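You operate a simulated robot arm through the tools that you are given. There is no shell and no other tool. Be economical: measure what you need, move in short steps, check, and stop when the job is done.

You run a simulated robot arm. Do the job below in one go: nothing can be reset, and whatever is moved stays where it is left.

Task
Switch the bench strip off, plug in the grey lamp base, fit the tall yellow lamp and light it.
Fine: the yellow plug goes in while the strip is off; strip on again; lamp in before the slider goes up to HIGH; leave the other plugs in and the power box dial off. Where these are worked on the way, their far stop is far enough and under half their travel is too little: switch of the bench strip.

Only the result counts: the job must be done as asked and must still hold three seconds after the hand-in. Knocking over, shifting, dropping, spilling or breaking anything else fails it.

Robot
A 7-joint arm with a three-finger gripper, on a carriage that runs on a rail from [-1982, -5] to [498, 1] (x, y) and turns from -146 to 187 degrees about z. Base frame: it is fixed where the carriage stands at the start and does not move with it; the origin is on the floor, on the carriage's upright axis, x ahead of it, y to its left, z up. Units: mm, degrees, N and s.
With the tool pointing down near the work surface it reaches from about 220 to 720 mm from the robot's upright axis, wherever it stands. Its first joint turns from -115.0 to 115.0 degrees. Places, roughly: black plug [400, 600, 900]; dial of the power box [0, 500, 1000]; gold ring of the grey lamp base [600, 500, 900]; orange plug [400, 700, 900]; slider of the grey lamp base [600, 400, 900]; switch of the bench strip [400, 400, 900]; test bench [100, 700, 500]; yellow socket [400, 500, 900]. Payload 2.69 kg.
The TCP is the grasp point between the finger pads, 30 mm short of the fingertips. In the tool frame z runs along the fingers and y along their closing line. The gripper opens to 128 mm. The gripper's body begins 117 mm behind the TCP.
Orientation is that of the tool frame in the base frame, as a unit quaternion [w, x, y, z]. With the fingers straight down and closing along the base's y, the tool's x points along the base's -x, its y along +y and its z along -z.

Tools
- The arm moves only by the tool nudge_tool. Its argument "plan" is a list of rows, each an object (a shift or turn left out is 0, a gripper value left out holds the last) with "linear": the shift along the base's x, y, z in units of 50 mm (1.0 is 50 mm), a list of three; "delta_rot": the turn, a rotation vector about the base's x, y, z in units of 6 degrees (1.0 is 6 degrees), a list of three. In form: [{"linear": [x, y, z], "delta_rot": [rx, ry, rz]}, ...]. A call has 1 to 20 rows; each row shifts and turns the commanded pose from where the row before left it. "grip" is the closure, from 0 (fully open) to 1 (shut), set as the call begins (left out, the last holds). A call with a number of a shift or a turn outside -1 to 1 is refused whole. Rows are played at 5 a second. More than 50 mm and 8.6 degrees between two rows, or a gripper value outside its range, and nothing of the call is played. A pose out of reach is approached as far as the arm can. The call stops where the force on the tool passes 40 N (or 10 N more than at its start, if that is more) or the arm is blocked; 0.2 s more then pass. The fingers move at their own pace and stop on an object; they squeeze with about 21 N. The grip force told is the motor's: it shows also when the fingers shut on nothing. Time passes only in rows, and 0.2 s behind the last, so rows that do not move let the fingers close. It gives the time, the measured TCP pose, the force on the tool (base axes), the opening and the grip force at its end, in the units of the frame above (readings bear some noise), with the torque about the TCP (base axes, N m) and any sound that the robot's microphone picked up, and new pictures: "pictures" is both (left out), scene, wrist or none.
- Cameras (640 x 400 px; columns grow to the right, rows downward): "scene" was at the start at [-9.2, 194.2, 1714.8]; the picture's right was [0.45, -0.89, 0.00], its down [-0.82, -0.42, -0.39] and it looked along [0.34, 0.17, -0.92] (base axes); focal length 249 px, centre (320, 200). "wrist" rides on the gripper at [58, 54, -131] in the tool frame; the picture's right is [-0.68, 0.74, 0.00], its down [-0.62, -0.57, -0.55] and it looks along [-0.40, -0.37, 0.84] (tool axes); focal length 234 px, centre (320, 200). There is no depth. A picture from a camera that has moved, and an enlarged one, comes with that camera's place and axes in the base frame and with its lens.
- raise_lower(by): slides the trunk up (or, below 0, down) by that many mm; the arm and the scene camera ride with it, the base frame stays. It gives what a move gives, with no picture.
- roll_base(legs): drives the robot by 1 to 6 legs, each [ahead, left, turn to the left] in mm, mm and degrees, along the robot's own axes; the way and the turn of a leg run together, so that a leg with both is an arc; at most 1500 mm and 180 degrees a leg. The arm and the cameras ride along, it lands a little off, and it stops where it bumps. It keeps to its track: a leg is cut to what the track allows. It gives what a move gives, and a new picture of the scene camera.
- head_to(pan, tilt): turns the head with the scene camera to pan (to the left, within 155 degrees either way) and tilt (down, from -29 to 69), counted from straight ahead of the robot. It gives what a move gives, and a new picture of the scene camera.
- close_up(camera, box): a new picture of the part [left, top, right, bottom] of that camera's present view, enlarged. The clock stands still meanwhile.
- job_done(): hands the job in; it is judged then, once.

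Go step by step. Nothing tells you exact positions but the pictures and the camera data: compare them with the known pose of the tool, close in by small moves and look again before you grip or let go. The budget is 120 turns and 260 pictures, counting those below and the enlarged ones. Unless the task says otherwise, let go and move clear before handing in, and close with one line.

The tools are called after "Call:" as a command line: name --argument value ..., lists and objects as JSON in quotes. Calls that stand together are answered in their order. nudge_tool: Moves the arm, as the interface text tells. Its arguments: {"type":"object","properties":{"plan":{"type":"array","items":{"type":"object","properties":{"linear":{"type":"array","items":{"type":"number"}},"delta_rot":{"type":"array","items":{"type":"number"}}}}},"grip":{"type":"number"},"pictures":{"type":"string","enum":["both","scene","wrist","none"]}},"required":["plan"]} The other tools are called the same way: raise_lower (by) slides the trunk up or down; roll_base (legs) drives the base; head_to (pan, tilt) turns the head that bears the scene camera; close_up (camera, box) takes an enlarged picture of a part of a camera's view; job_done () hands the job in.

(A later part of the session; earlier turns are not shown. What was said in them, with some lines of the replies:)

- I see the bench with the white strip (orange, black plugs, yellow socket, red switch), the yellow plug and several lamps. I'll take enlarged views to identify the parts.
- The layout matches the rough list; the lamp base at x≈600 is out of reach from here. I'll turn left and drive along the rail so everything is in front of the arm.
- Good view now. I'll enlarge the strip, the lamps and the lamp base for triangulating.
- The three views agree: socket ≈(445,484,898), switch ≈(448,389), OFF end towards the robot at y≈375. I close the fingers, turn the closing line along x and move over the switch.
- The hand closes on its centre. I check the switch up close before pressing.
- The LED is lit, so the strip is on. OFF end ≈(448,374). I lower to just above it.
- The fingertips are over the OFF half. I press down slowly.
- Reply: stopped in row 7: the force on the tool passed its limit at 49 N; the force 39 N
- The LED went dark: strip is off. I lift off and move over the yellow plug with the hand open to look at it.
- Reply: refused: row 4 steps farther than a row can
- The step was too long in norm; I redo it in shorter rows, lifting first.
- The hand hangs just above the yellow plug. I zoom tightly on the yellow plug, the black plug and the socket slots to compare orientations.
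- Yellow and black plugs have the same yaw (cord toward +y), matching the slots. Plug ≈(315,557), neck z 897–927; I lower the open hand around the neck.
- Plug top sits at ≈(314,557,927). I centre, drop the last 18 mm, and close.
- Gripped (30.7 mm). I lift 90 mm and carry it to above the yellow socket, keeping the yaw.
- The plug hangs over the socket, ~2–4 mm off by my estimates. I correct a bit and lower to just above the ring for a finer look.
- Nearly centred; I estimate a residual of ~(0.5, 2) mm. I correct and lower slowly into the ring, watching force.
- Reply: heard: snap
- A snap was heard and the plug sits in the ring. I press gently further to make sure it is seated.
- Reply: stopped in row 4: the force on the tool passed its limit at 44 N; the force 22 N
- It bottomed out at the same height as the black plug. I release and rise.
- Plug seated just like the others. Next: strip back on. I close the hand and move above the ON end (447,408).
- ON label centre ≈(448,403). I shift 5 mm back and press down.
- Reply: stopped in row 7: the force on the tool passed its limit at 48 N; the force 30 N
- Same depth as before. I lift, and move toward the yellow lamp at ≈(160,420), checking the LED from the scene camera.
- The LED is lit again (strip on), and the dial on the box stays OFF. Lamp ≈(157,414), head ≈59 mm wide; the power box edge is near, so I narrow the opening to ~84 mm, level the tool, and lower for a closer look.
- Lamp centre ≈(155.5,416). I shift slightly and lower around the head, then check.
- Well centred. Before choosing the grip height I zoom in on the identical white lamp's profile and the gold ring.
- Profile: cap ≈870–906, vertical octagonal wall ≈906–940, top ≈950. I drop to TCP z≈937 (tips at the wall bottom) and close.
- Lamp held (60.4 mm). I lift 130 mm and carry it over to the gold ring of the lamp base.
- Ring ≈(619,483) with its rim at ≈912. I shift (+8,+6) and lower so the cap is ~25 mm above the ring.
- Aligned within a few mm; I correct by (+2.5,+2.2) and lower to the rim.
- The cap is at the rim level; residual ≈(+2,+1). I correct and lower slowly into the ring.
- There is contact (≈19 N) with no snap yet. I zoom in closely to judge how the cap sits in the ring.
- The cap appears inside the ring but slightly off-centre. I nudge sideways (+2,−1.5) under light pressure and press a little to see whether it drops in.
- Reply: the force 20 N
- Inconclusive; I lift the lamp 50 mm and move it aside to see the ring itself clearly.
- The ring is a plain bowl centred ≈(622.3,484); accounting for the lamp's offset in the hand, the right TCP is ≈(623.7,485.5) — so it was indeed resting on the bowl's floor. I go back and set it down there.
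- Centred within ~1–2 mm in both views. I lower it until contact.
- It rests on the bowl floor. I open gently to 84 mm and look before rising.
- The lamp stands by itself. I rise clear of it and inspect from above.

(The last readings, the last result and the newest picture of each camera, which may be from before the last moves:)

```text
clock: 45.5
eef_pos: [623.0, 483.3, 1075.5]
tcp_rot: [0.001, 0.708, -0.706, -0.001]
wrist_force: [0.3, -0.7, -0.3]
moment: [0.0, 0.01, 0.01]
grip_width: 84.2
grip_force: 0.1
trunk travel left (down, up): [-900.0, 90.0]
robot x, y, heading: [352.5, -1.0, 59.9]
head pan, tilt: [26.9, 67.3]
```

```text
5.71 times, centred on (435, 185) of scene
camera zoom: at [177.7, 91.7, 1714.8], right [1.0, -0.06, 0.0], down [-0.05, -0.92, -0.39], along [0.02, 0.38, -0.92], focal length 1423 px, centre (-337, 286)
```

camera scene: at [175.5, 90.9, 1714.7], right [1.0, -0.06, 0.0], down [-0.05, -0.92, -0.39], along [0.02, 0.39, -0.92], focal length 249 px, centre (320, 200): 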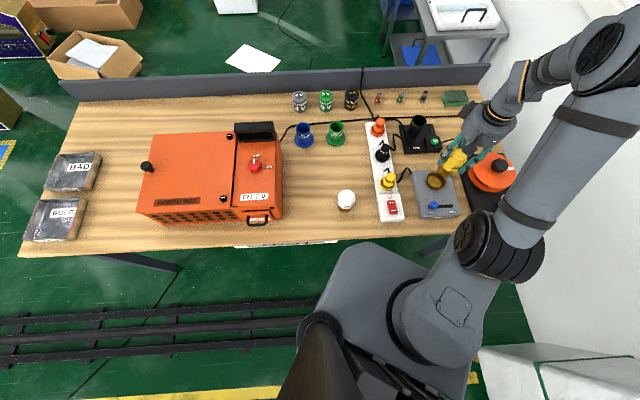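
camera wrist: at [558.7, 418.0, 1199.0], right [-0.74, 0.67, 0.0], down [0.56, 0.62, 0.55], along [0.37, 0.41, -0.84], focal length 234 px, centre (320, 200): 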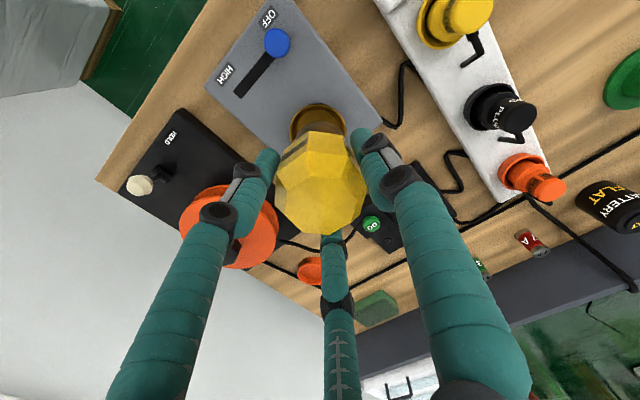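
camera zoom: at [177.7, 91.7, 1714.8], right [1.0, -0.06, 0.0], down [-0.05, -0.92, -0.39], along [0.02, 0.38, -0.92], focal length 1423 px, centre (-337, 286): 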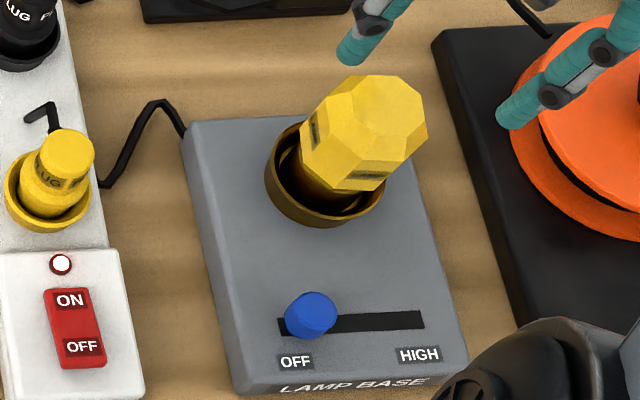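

The lamp stands upright in the ring. To be sure it is seated, I press its top gently with the closed fingers.

Call:
nudge_tool --plan '[{"linear": [-0.02, 0, 0]}, {}, {}, {}, {"linear": [0, 0, -0.5]}, {"linear": [0, 0, -0.4]}, {"linear": [0, 0, -0.1]}, {"linear": [0, 0, -0.1]}, {"linear": [0, 0, -0.1]}, {"linear": [0, 0, -0.06]}, {"linear": [0, 0, -0.06]}, {"linear": [0, 0, -0.06]}, {"linear": [0, 0, -0.06]}, {"linear": [0, 0, -0.06]}]' --grip 1 --pictures "none"

Call:
close_up --camera "wrist" --box '[220, 60, 420, 240]'

Call:
close_up --camera "scene" --box '[405, 150, 465, 220]'

```text
clock: 47.8
eef_pos: [623.8, 484.4, 1017.6]
tcp_rot: [-0.007, 0.708, -0.706, -0.002]
wrist_force: [-3.6, -6.5, 26.0]
moment: [-0.34, 0.17, -0.04]
grip_width: 5.9
grip_force: 20.9
trunk travel left (down, up): [-900.0, 90.0]
robot x, y, heading: [348.7, 0.9, 59.9]
head pan, tilt: [26.9, 67.3]
stopped in row 11: the force on the tool passed its limit at 44 N (the readings are from after the stop); the commanded pose is now the measured one
```

```text
2.22 times, centred on (320, 150) of wrist
camera zoom: at [568.7, 424.2, 1146.2], right [-0.74, 0.68, 0.0], down [0.56, 0.61, 0.56], along [0.37, 0.41, -0.83], focal length 520 px, centre (320, 311)
```

zoom: 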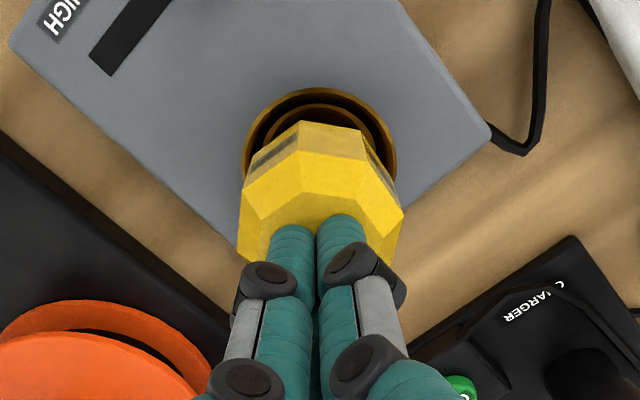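

```text
5.71 times, centred on (435, 185) of scene
camera zoom: at [174.9, 86.5, 1715.1], right [1.0, -0.06, 0.0], down [-0.05, -0.92, -0.39], along [0.02, 0.39, -0.92], focal length 1423 px, centre (-337, 286)
```

zoom: 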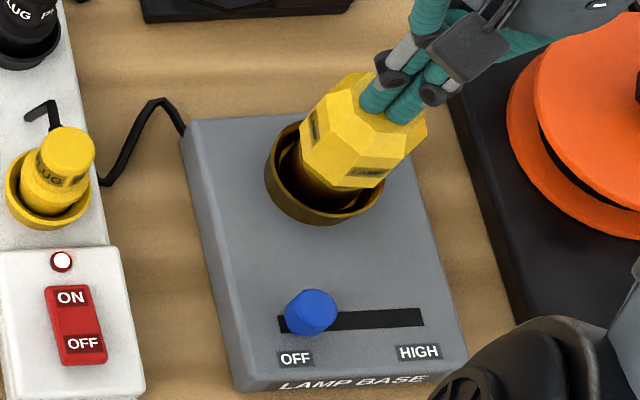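

It sits firm under 44 N with no motion, so it is seated. Now the slider: knob ≈(591,387), HIGH is toward +x. I rise and move to the knob's −x side.

Call:
nudge_tool --plan '[{"linear": [0, 0, 0.9], "delta_rot": [-0.09, 0, 0]}, {"linear": [-0.6, -0.7, 0.2]}, {"linear": [-0.6, -0.7, 0]}, {"linear": [-0.1, -0.6, -0.4]}, {"linear": [0, 0, -0.9]}, {}]'

Call:
close_up --camera "wrist" --box '[220, 60, 420, 240]'

Call:
close_up --camera "scene" --box '[405, 150, 465, 220]'

```text
clock: 49.2
eef_pos: [559.4, 383.0, 1003.9]
tcp_rot: [-0.001, 0.708, -0.706, 0.0]
wrist_force: [0.4, -0.9, -0.2]
moment: [0.04, -0.01, 0.03]
grip_width: 2.1
grip_force: 20.9
trunk travel left (down, up): [-900.0, 90.0]
robot x, y, heading: [348.5, 2.1, 59.9]
head pan, tilt: [26.9, 67.3]
camera scene: at [176.5, 87.9, 1715.0], right [1.0, -0.06, 0.0], down [-0.05, -0.92, -0.39], along [0.02, 0.39, -0.92], focal length 249 px, centre (320, 200)
camera wrist: at [504.8, 324.9, 1133.6], right [-0.74, 0.68, 0.0], down [0.56, 0.62, 0.55], along [0.37, 0.41, -0.83], focal length 234 px, centre (320, 200)
```

scene: 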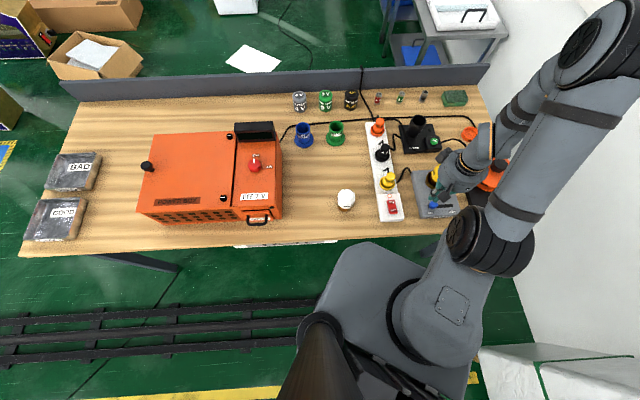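
wrist: 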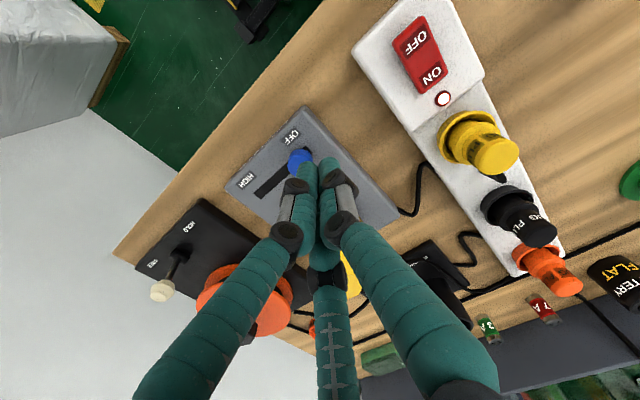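

```text
2.22 times, centred on (320, 150) of wrist
camera zoom: at [504.8, 324.9, 1133.6], right [-0.74, 0.68, 0.0], down [0.56, 0.62, 0.55], along [0.37, 0.41, -0.83], focal length 520 px, centre (320, 311)
```

zoom: 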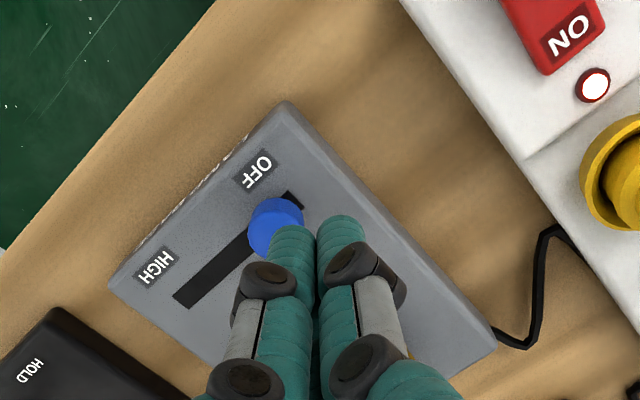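

```text
5.71 times, centred on (435, 185) of scene
camera zoom: at [176.5, 87.9, 1715.0], right [1.0, -0.06, 0.0], down [-0.05, -0.92, -0.39], along [0.02, 0.39, -0.92], focal length 1423 px, centre (-337, 286)
```

zoom: 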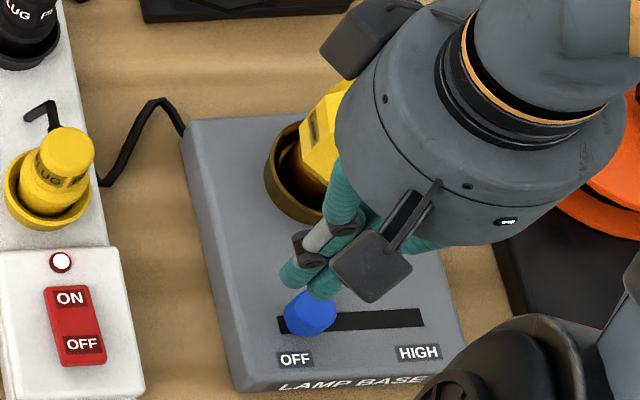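

Both views agree: knob ≈(590,385.5), slot x 573–661. I shift back to x≈551, lower to tip z≈904, and look.

Call:
nudge_tool --plan '[{"linear": [-0.17, 0.05, 0]}, {"linear": [0, 0, -0.6]}, {"linear": [0, 0, -0.5]}, {"linear": [0, 0, -0.15]}, {"linear": [0, 0, -0.12]}, {}]' --pictures "none"

Call:
close_up --camera "wrist" --box '[240, 80, 400, 220]'

Call:
close_up --camera "scene" --box '[410, 160, 460, 220]'

```text
clock: 50.6
eef_pos: [550.1, 389.3, 934.2]
tcp_rot: [-0.001, 0.707, -0.707, 0.003]
wrist_force: [-0.8, -0.7, -0.4]
moment: [0.0, 0.01, 0.02]
grip_width: 1.9
grip_force: 20.6
trunk travel left (down, up): [-900.0, 90.0]
robot x, y, heading: [349.7, 0.3, 60.3]
head pan, tilt: [26.9, 67.3]
```

```text
2.86 times, centred on (320, 150) of wrist
camera zoom: at [496.6, 330.5, 1065.5], right [-0.74, 0.67, 0.0], down [0.56, 0.62, 0.55], along [0.37, 0.4, -0.84], focal length 669 px, centre (320, 343)
```

zoom: 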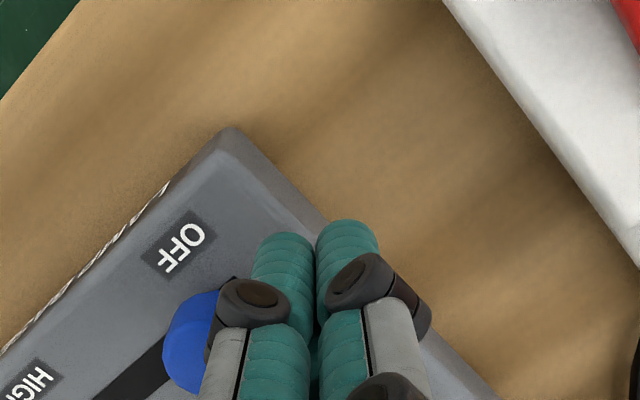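

```text
6.67 times, centred on (435, 190) of scene
camera zoom: at [176.9, 90.9, 1714.8], right [1.0, -0.06, 0.0], down [-0.05, -0.92, -0.39], along [0.02, 0.39, -0.92], focal length 1660 px, centre (-447, 267)
```

zoom: 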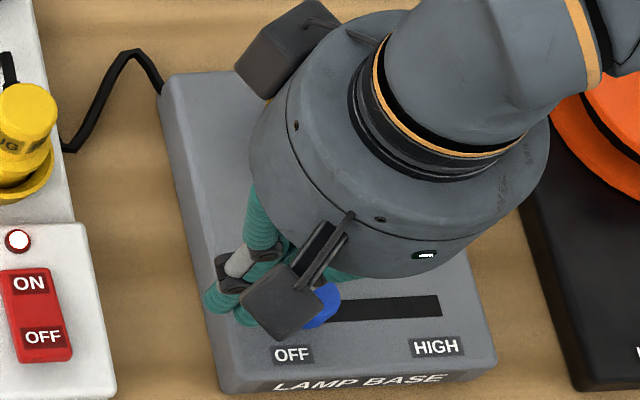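

I correct y by −4 mm and push the knob toward HIGH, stopping short to look.

Call:
nudge_tool --plan '[{"linear": [0, -0.08, 0]}, {"linear": [0.1, 0, 0]}, {"linear": [0.1, 0, 0]}, {"linear": [0.1, 0, 0]}, {"linear": [0.1, 0, 0]}, {"linear": [0.1, 0, 0]}, {"linear": [0.1, 0, 0]}, {"linear": [0.1, 0, 0]}, {"linear": [0.1, 0, 0]}, {"linear": [0.1, 0, 0]}]'

Call:
close_up --camera "wrist" --box '[220, 80, 400, 240]'

Call:
close_up --camera "scene" --box '[410, 160, 460, 220]'

```text
clock: 52.8
eef_pos: [595.0, 385.8, 934.7]
tcp_rot: [0.0, 0.708, -0.706, 0.002]
wrist_force: [0.1, 0.6, -0.5]
moment: [0.0, -0.01, -0.01]
grip_width: 2.3
grip_force: 21.1
trunk travel left (down, up): [-900.0, 90.0]
robot x, y, heading: [351.2, 1.7, 60.0]
head pan, tilt: [26.9, 67.3]
camera scene: at [177.4, 90.9, 1714.9], right [1.0, -0.06, 0.0], down [-0.05, -0.92, -0.39], along [0.02, 0.39, -0.92], focal length 249 px, centre (320, 200)
camera wrist: at [541.8, 326.7, 1065.8], right [-0.74, 0.67, 0.0], down [0.56, 0.62, 0.55], along [0.37, 0.4, -0.84], focal length 234 px, centre (320, 200)
```

scene: 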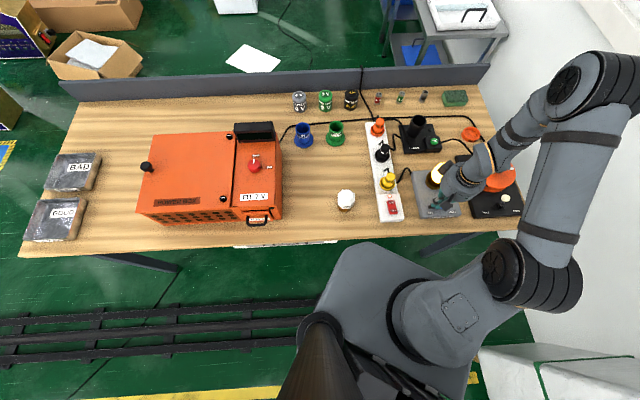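
wrist: 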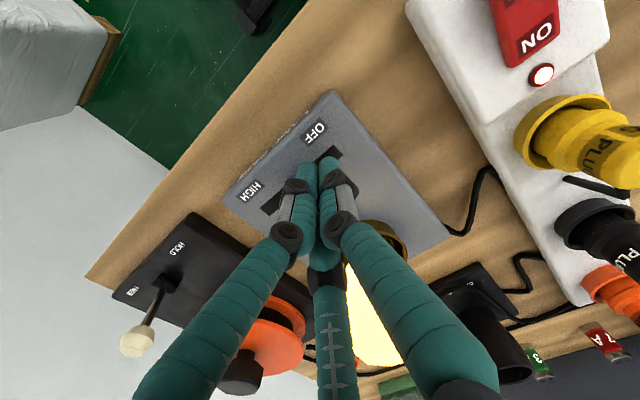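

```text
2.50 times, centred on (310, 160) of wrist
camera zoom: at [541.8, 326.7, 1065.8], right [-0.74, 0.67, 0.0], down [0.56, 0.62, 0.55], along [0.37, 0.4, -0.84], focal length 585 px, centre (345, 300)
```

zoom: 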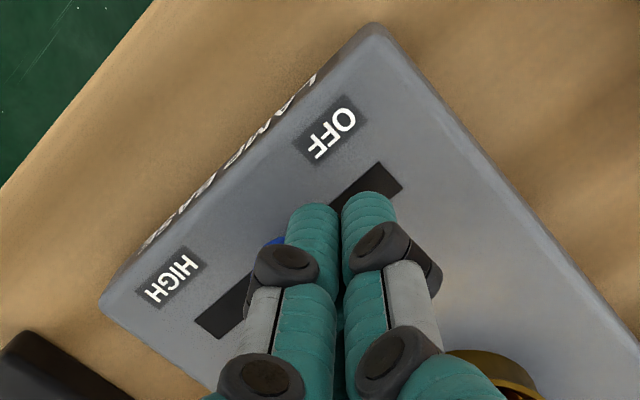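

```text
6.67 times, centred on (435, 190) of scene
camera zoom: at [177.4, 90.9, 1714.9], right [1.0, -0.06, 0.0], down [-0.05, -0.92, -0.39], along [0.02, 0.39, -0.92], focal length 1660 px, centre (-447, 267)
```

zoom: 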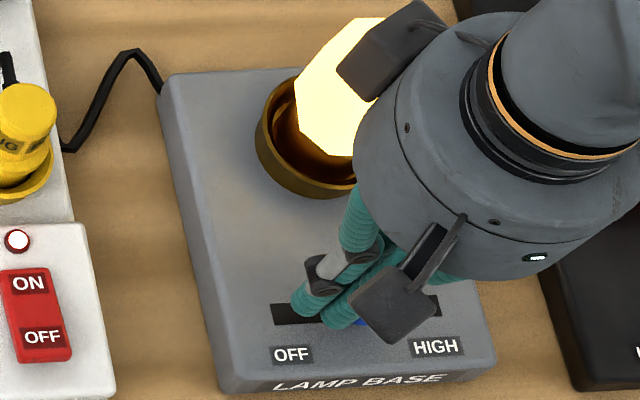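

The lamp lights up. I continue the slider toward its HIGH stop in small steps.

Call:
nudge_tool --plan '[{"linear": [0.08, 0, 0]}, {"linear": [0.08, 0, 0]}, {"linear": [0.08, 0, 0]}, {"linear": [0.06, 0, 0]}, {"linear": [0.06, 0, 0]}, {"linear": [0.04, 0, 0]}, {"linear": [0.04, 0, 0]}, {"linear": [0.04, 0, 0]}, {"linear": [0.04, 0, 0]}]' --pictures "none"

Call:
close_up --camera "wrist" --box '[220, 80, 400, 240]'

Call:
close_up --camera "scene" --box '[410, 160, 460, 220]'

```text
clock: 54.8
eef_pos: [621.0, 384.4, 934.7]
tcp_rot: [0.0, 0.708, -0.707, 0.001]
wrist_force: [-0.8, -0.5, 0.9]
moment: [0.02, -0.01, 0.02]
grip_width: 2.2
grip_force: 21.2
trunk travel left (down, up): [-900.0, 90.0]
robot x, y, heading: [349.9, 1.2, 59.6]
head pan, tilt: [26.9, 67.3]
```

```text
2.50 times, centred on (310, 160) of wrist
camera zoom: at [568.0, 326.4, 1065.6], right [-0.74, 0.67, 0.0], down [0.56, 0.62, 0.55], along [0.37, 0.4, -0.84], focal length 585 px, centre (345, 300)
```

zoom: 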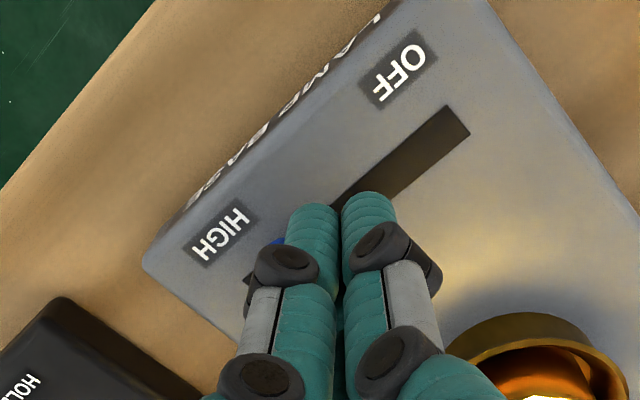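

```text
6.67 times, centred on (435, 190) of scene
camera zoom: at [177.3, 90.9, 1714.8], right [1.0, -0.06, 0.0], down [-0.05, -0.92, -0.39], along [0.02, 0.39, -0.92], focal length 1660 px, centre (-447, 267)
```

zoom: 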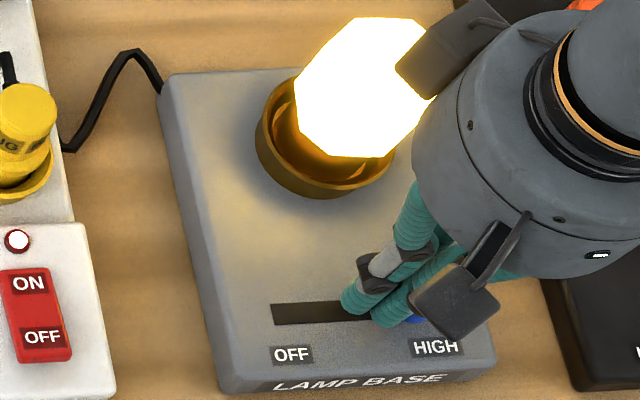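

Almost there; a few more 2 mm steps until I feel the stop.

Call:
nudge_tool --plan '[{"linear": [0.04, 0, 0]}, {"linear": [0.04, 0, 0]}, {}]' --pictures "none"

Call:
close_up --camera "scene" --box '[420, 180, 460, 220]'

```text
clock: 55.6
eef_pos: [625.0, 384.7, 935.0]
tcp_rot: [-0.001, 0.708, -0.707, 0.002]
wrist_force: [0.1, -0.1, -0.7]
moment: [-0.04, 0.02, 0.0]
grip_width: 2.0
grip_force: 20.9
trunk travel left (down, up): [-900.0, 90.0]
robot x, y, heading: [348.3, 3.7, 59.9]
head pan, tilt: [26.9, 67.3]
```

```text
10.00 times, centred on (440, 200) of scene
camera zoom: at [177.2, 90.8, 1714.8], right [1.0, -0.06, 0.0], down [-0.05, -0.92, -0.39], along [0.02, 0.39, -0.92], focal length 2490 px, centre (-880, 200)
```

zoom: 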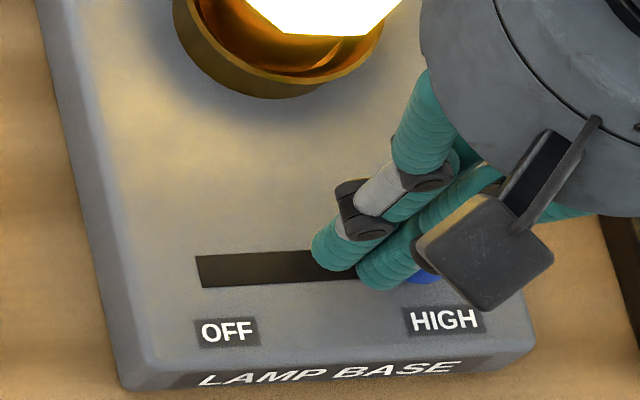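

Call:
nudge_tool --plan '[{"linear": [0.04, 0, 0]}, {"linear": [0.04, 0, 0]}, {"linear": [0.04, 0, 0]}, {}]' --pictures "none"

Call:
close_up --camera "wrist" --box '[220, 80, 400, 240]'

```text
clock: 56.6
eef_pos: [630.3, 384.9, 935.2]
tcp_rot: [0.0, 0.708, -0.706, 0.002]
wrist_force: [-0.3, 0.1, -0.4]
moment: [-0.03, 0.03, -0.01]
grip_width: 2.2
grip_force: 21.1
trunk travel left (down, up): [-900.0, 90.0]
robot x, y, heading: [350.2, 0.3, 59.9]
head pan, tilt: [26.9, 67.3]
```

```text
2.50 times, centred on (310, 160) of wrist
camera zoom: at [577.3, 326.6, 1065.5], right [-0.74, 0.67, 0.0], down [0.56, 0.62, 0.55], along [0.37, 0.4, -0.84], focal length 585 px, centre (345, 300)
```

zoom: 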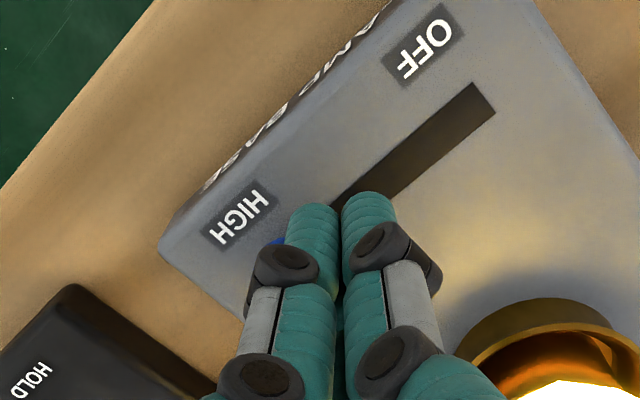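

Call:
nudge_tool --plan '[{"linear": [0.04, 0, 0]}, {"linear": [0.04, 0, 0]}, {"linear": [0.04, 0, 0]}, {"linear": [0.04, 0, 0]}]' --pictures "none"

Call:
close_up --camera "scene" --box '[420, 180, 460, 220]'

```text
clock: 57.7
eef_pos: [631.6, 386.0, 934.9]
tcp_rot: [0.001, 0.714, -0.701, 0.003]
wrist_force: [-19.2, 7.1, 2.7]
moment: [-0.07, 0.58, 0.18]
grip_width: 2.3
grip_force: 21.2
trunk travel left (down, up): [-900.0, 90.0]
robot x, y, heading: [352.0, -0.4, 59.9]
head pan, tilt: [26.9, 67.3]
stopped in row 4: the force on the tool passed its limit at 40 N (the readings are from after the stop); the commanded pose is now the measured one
```

```text
10.00 times, centred on (440, 200) of scene
camera zoom: at [174.4, 90.0, 1715.0], right [1.0, -0.05, 0.0], down [-0.05, -0.92, -0.39], along [0.02, 0.39, -0.92], focal length 2490 px, centre (-880, 200)
```

zoom: 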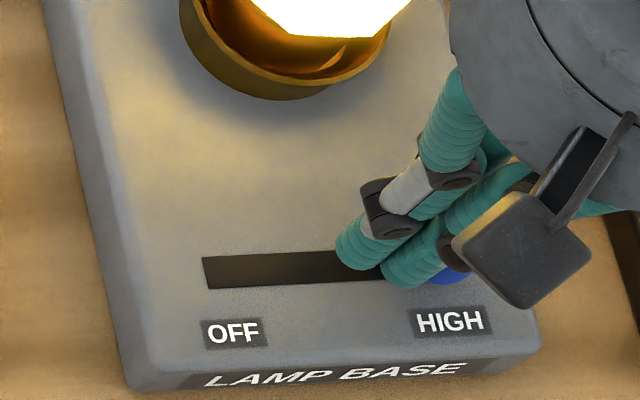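

The slider is at its stop. I back off, rise clear and check everything.

Call:
nudge_tool --plan '[{"linear": [-0.1, 0, 0]}, {"linear": [-0.2, 0, 0]}, {"linear": [0, 0, 0.8]}, {"linear": [0, 0, 0.9]}, {"linear": [0, -0.6, 0.7]}, {"linear": [-0.8, 0, 0.4]}, {"linear": [-0.9, 0, 0]}, {"linear": [-0.9, 0, 0]}, {"linear": [-0.9, 0, 0]}, {}]'

Call:
close_up --camera "scene" --box '[360, 130, 470, 225]'

Call:
close_up --camera "scene" --box '[130, 90, 370, 240]'

```text
clock: 59.9
eef_pos: [445.3, 354.0, 1075.0]
tcp_rot: [0.003, 0.71, -0.704, 0.003]
wrist_force: [-0.1, 0.1, 0.4]
moment: [-0.02, 0.04, 0.0]
grip_width: 2.1
grip_force: 21.1
trunk travel left (down, up): [-900.0, 90.0]
robot x, y, heading: [350.6, 0.7, 59.8]
head pan, tilt: [26.9, 67.3]
camera scene: at [177.4, 91.0, 1714.9], right [1.0, -0.05, 0.0], down [-0.05, -0.92, -0.39], along [0.02, 0.39, -0.92], focal length 249 px, centre (320, 200)
camera wrist: at [392.6, 296.4, 1206.4], right [-0.74, 0.67, 0.0], down [0.56, 0.62, 0.55], along [0.37, 0.4, -0.84], focal length 234 px, centre (320, 200)
```

scene: 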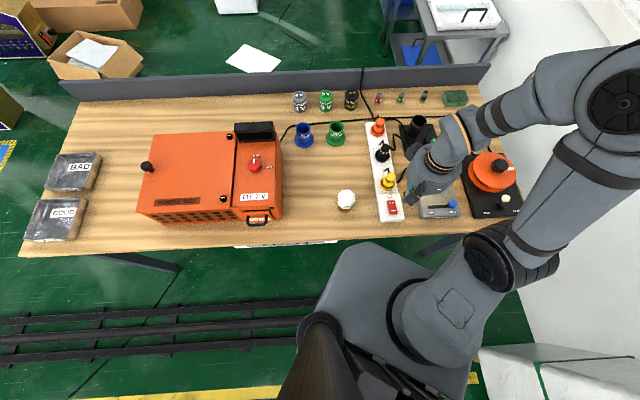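
wrist: 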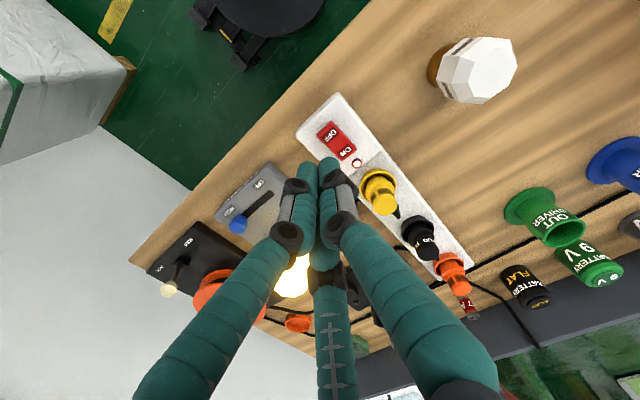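

```text
4.21 times, centred on (415, 178) of scene
camera zoom: at [177.4, 91.0, 1714.9], right [1.0, -0.05, 0.0], down [-0.05, -0.92, -0.39], along [0.02, 0.39, -0.92], focal length 1048 px, centre (-80, 295)
```

zoom: 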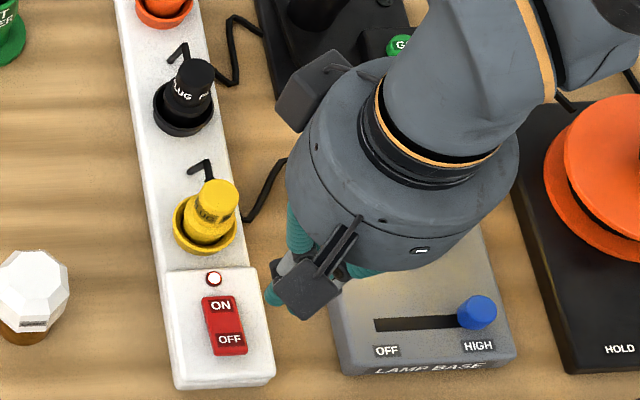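

```text
2.67 times, centred on (250, 165) of scene
camera zoom: at [177.4, 91.0, 1714.9], right [1.0, -0.05, 0.0], down [-0.05, -0.92, -0.39], along [0.02, 0.39, -0.92], focal length 664 px, centre (507, 293)
```

zoom: 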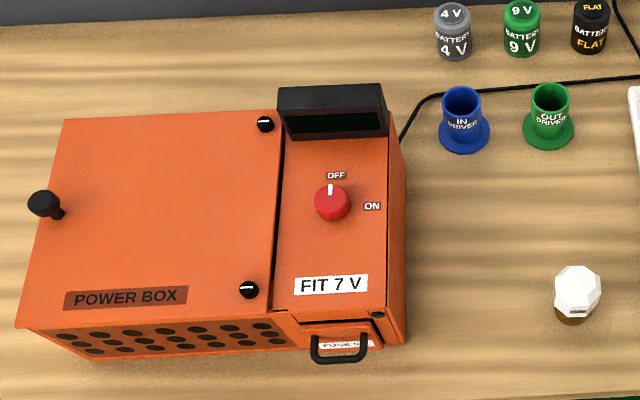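

The strip LED is lit, the yellow plug is seated beside the other two, the slider is at HIGH, the lamp glows and the power box dial is still at OFF. The hand is clear, so I hand in.

Call:
job_done

```text
The job is handed in.
```

The job is finished and handed in: the yellow plug went in with the strip off, the strip is back on, and the tall yellow lamp is fitted and lit with the slider at its HIGH stop.
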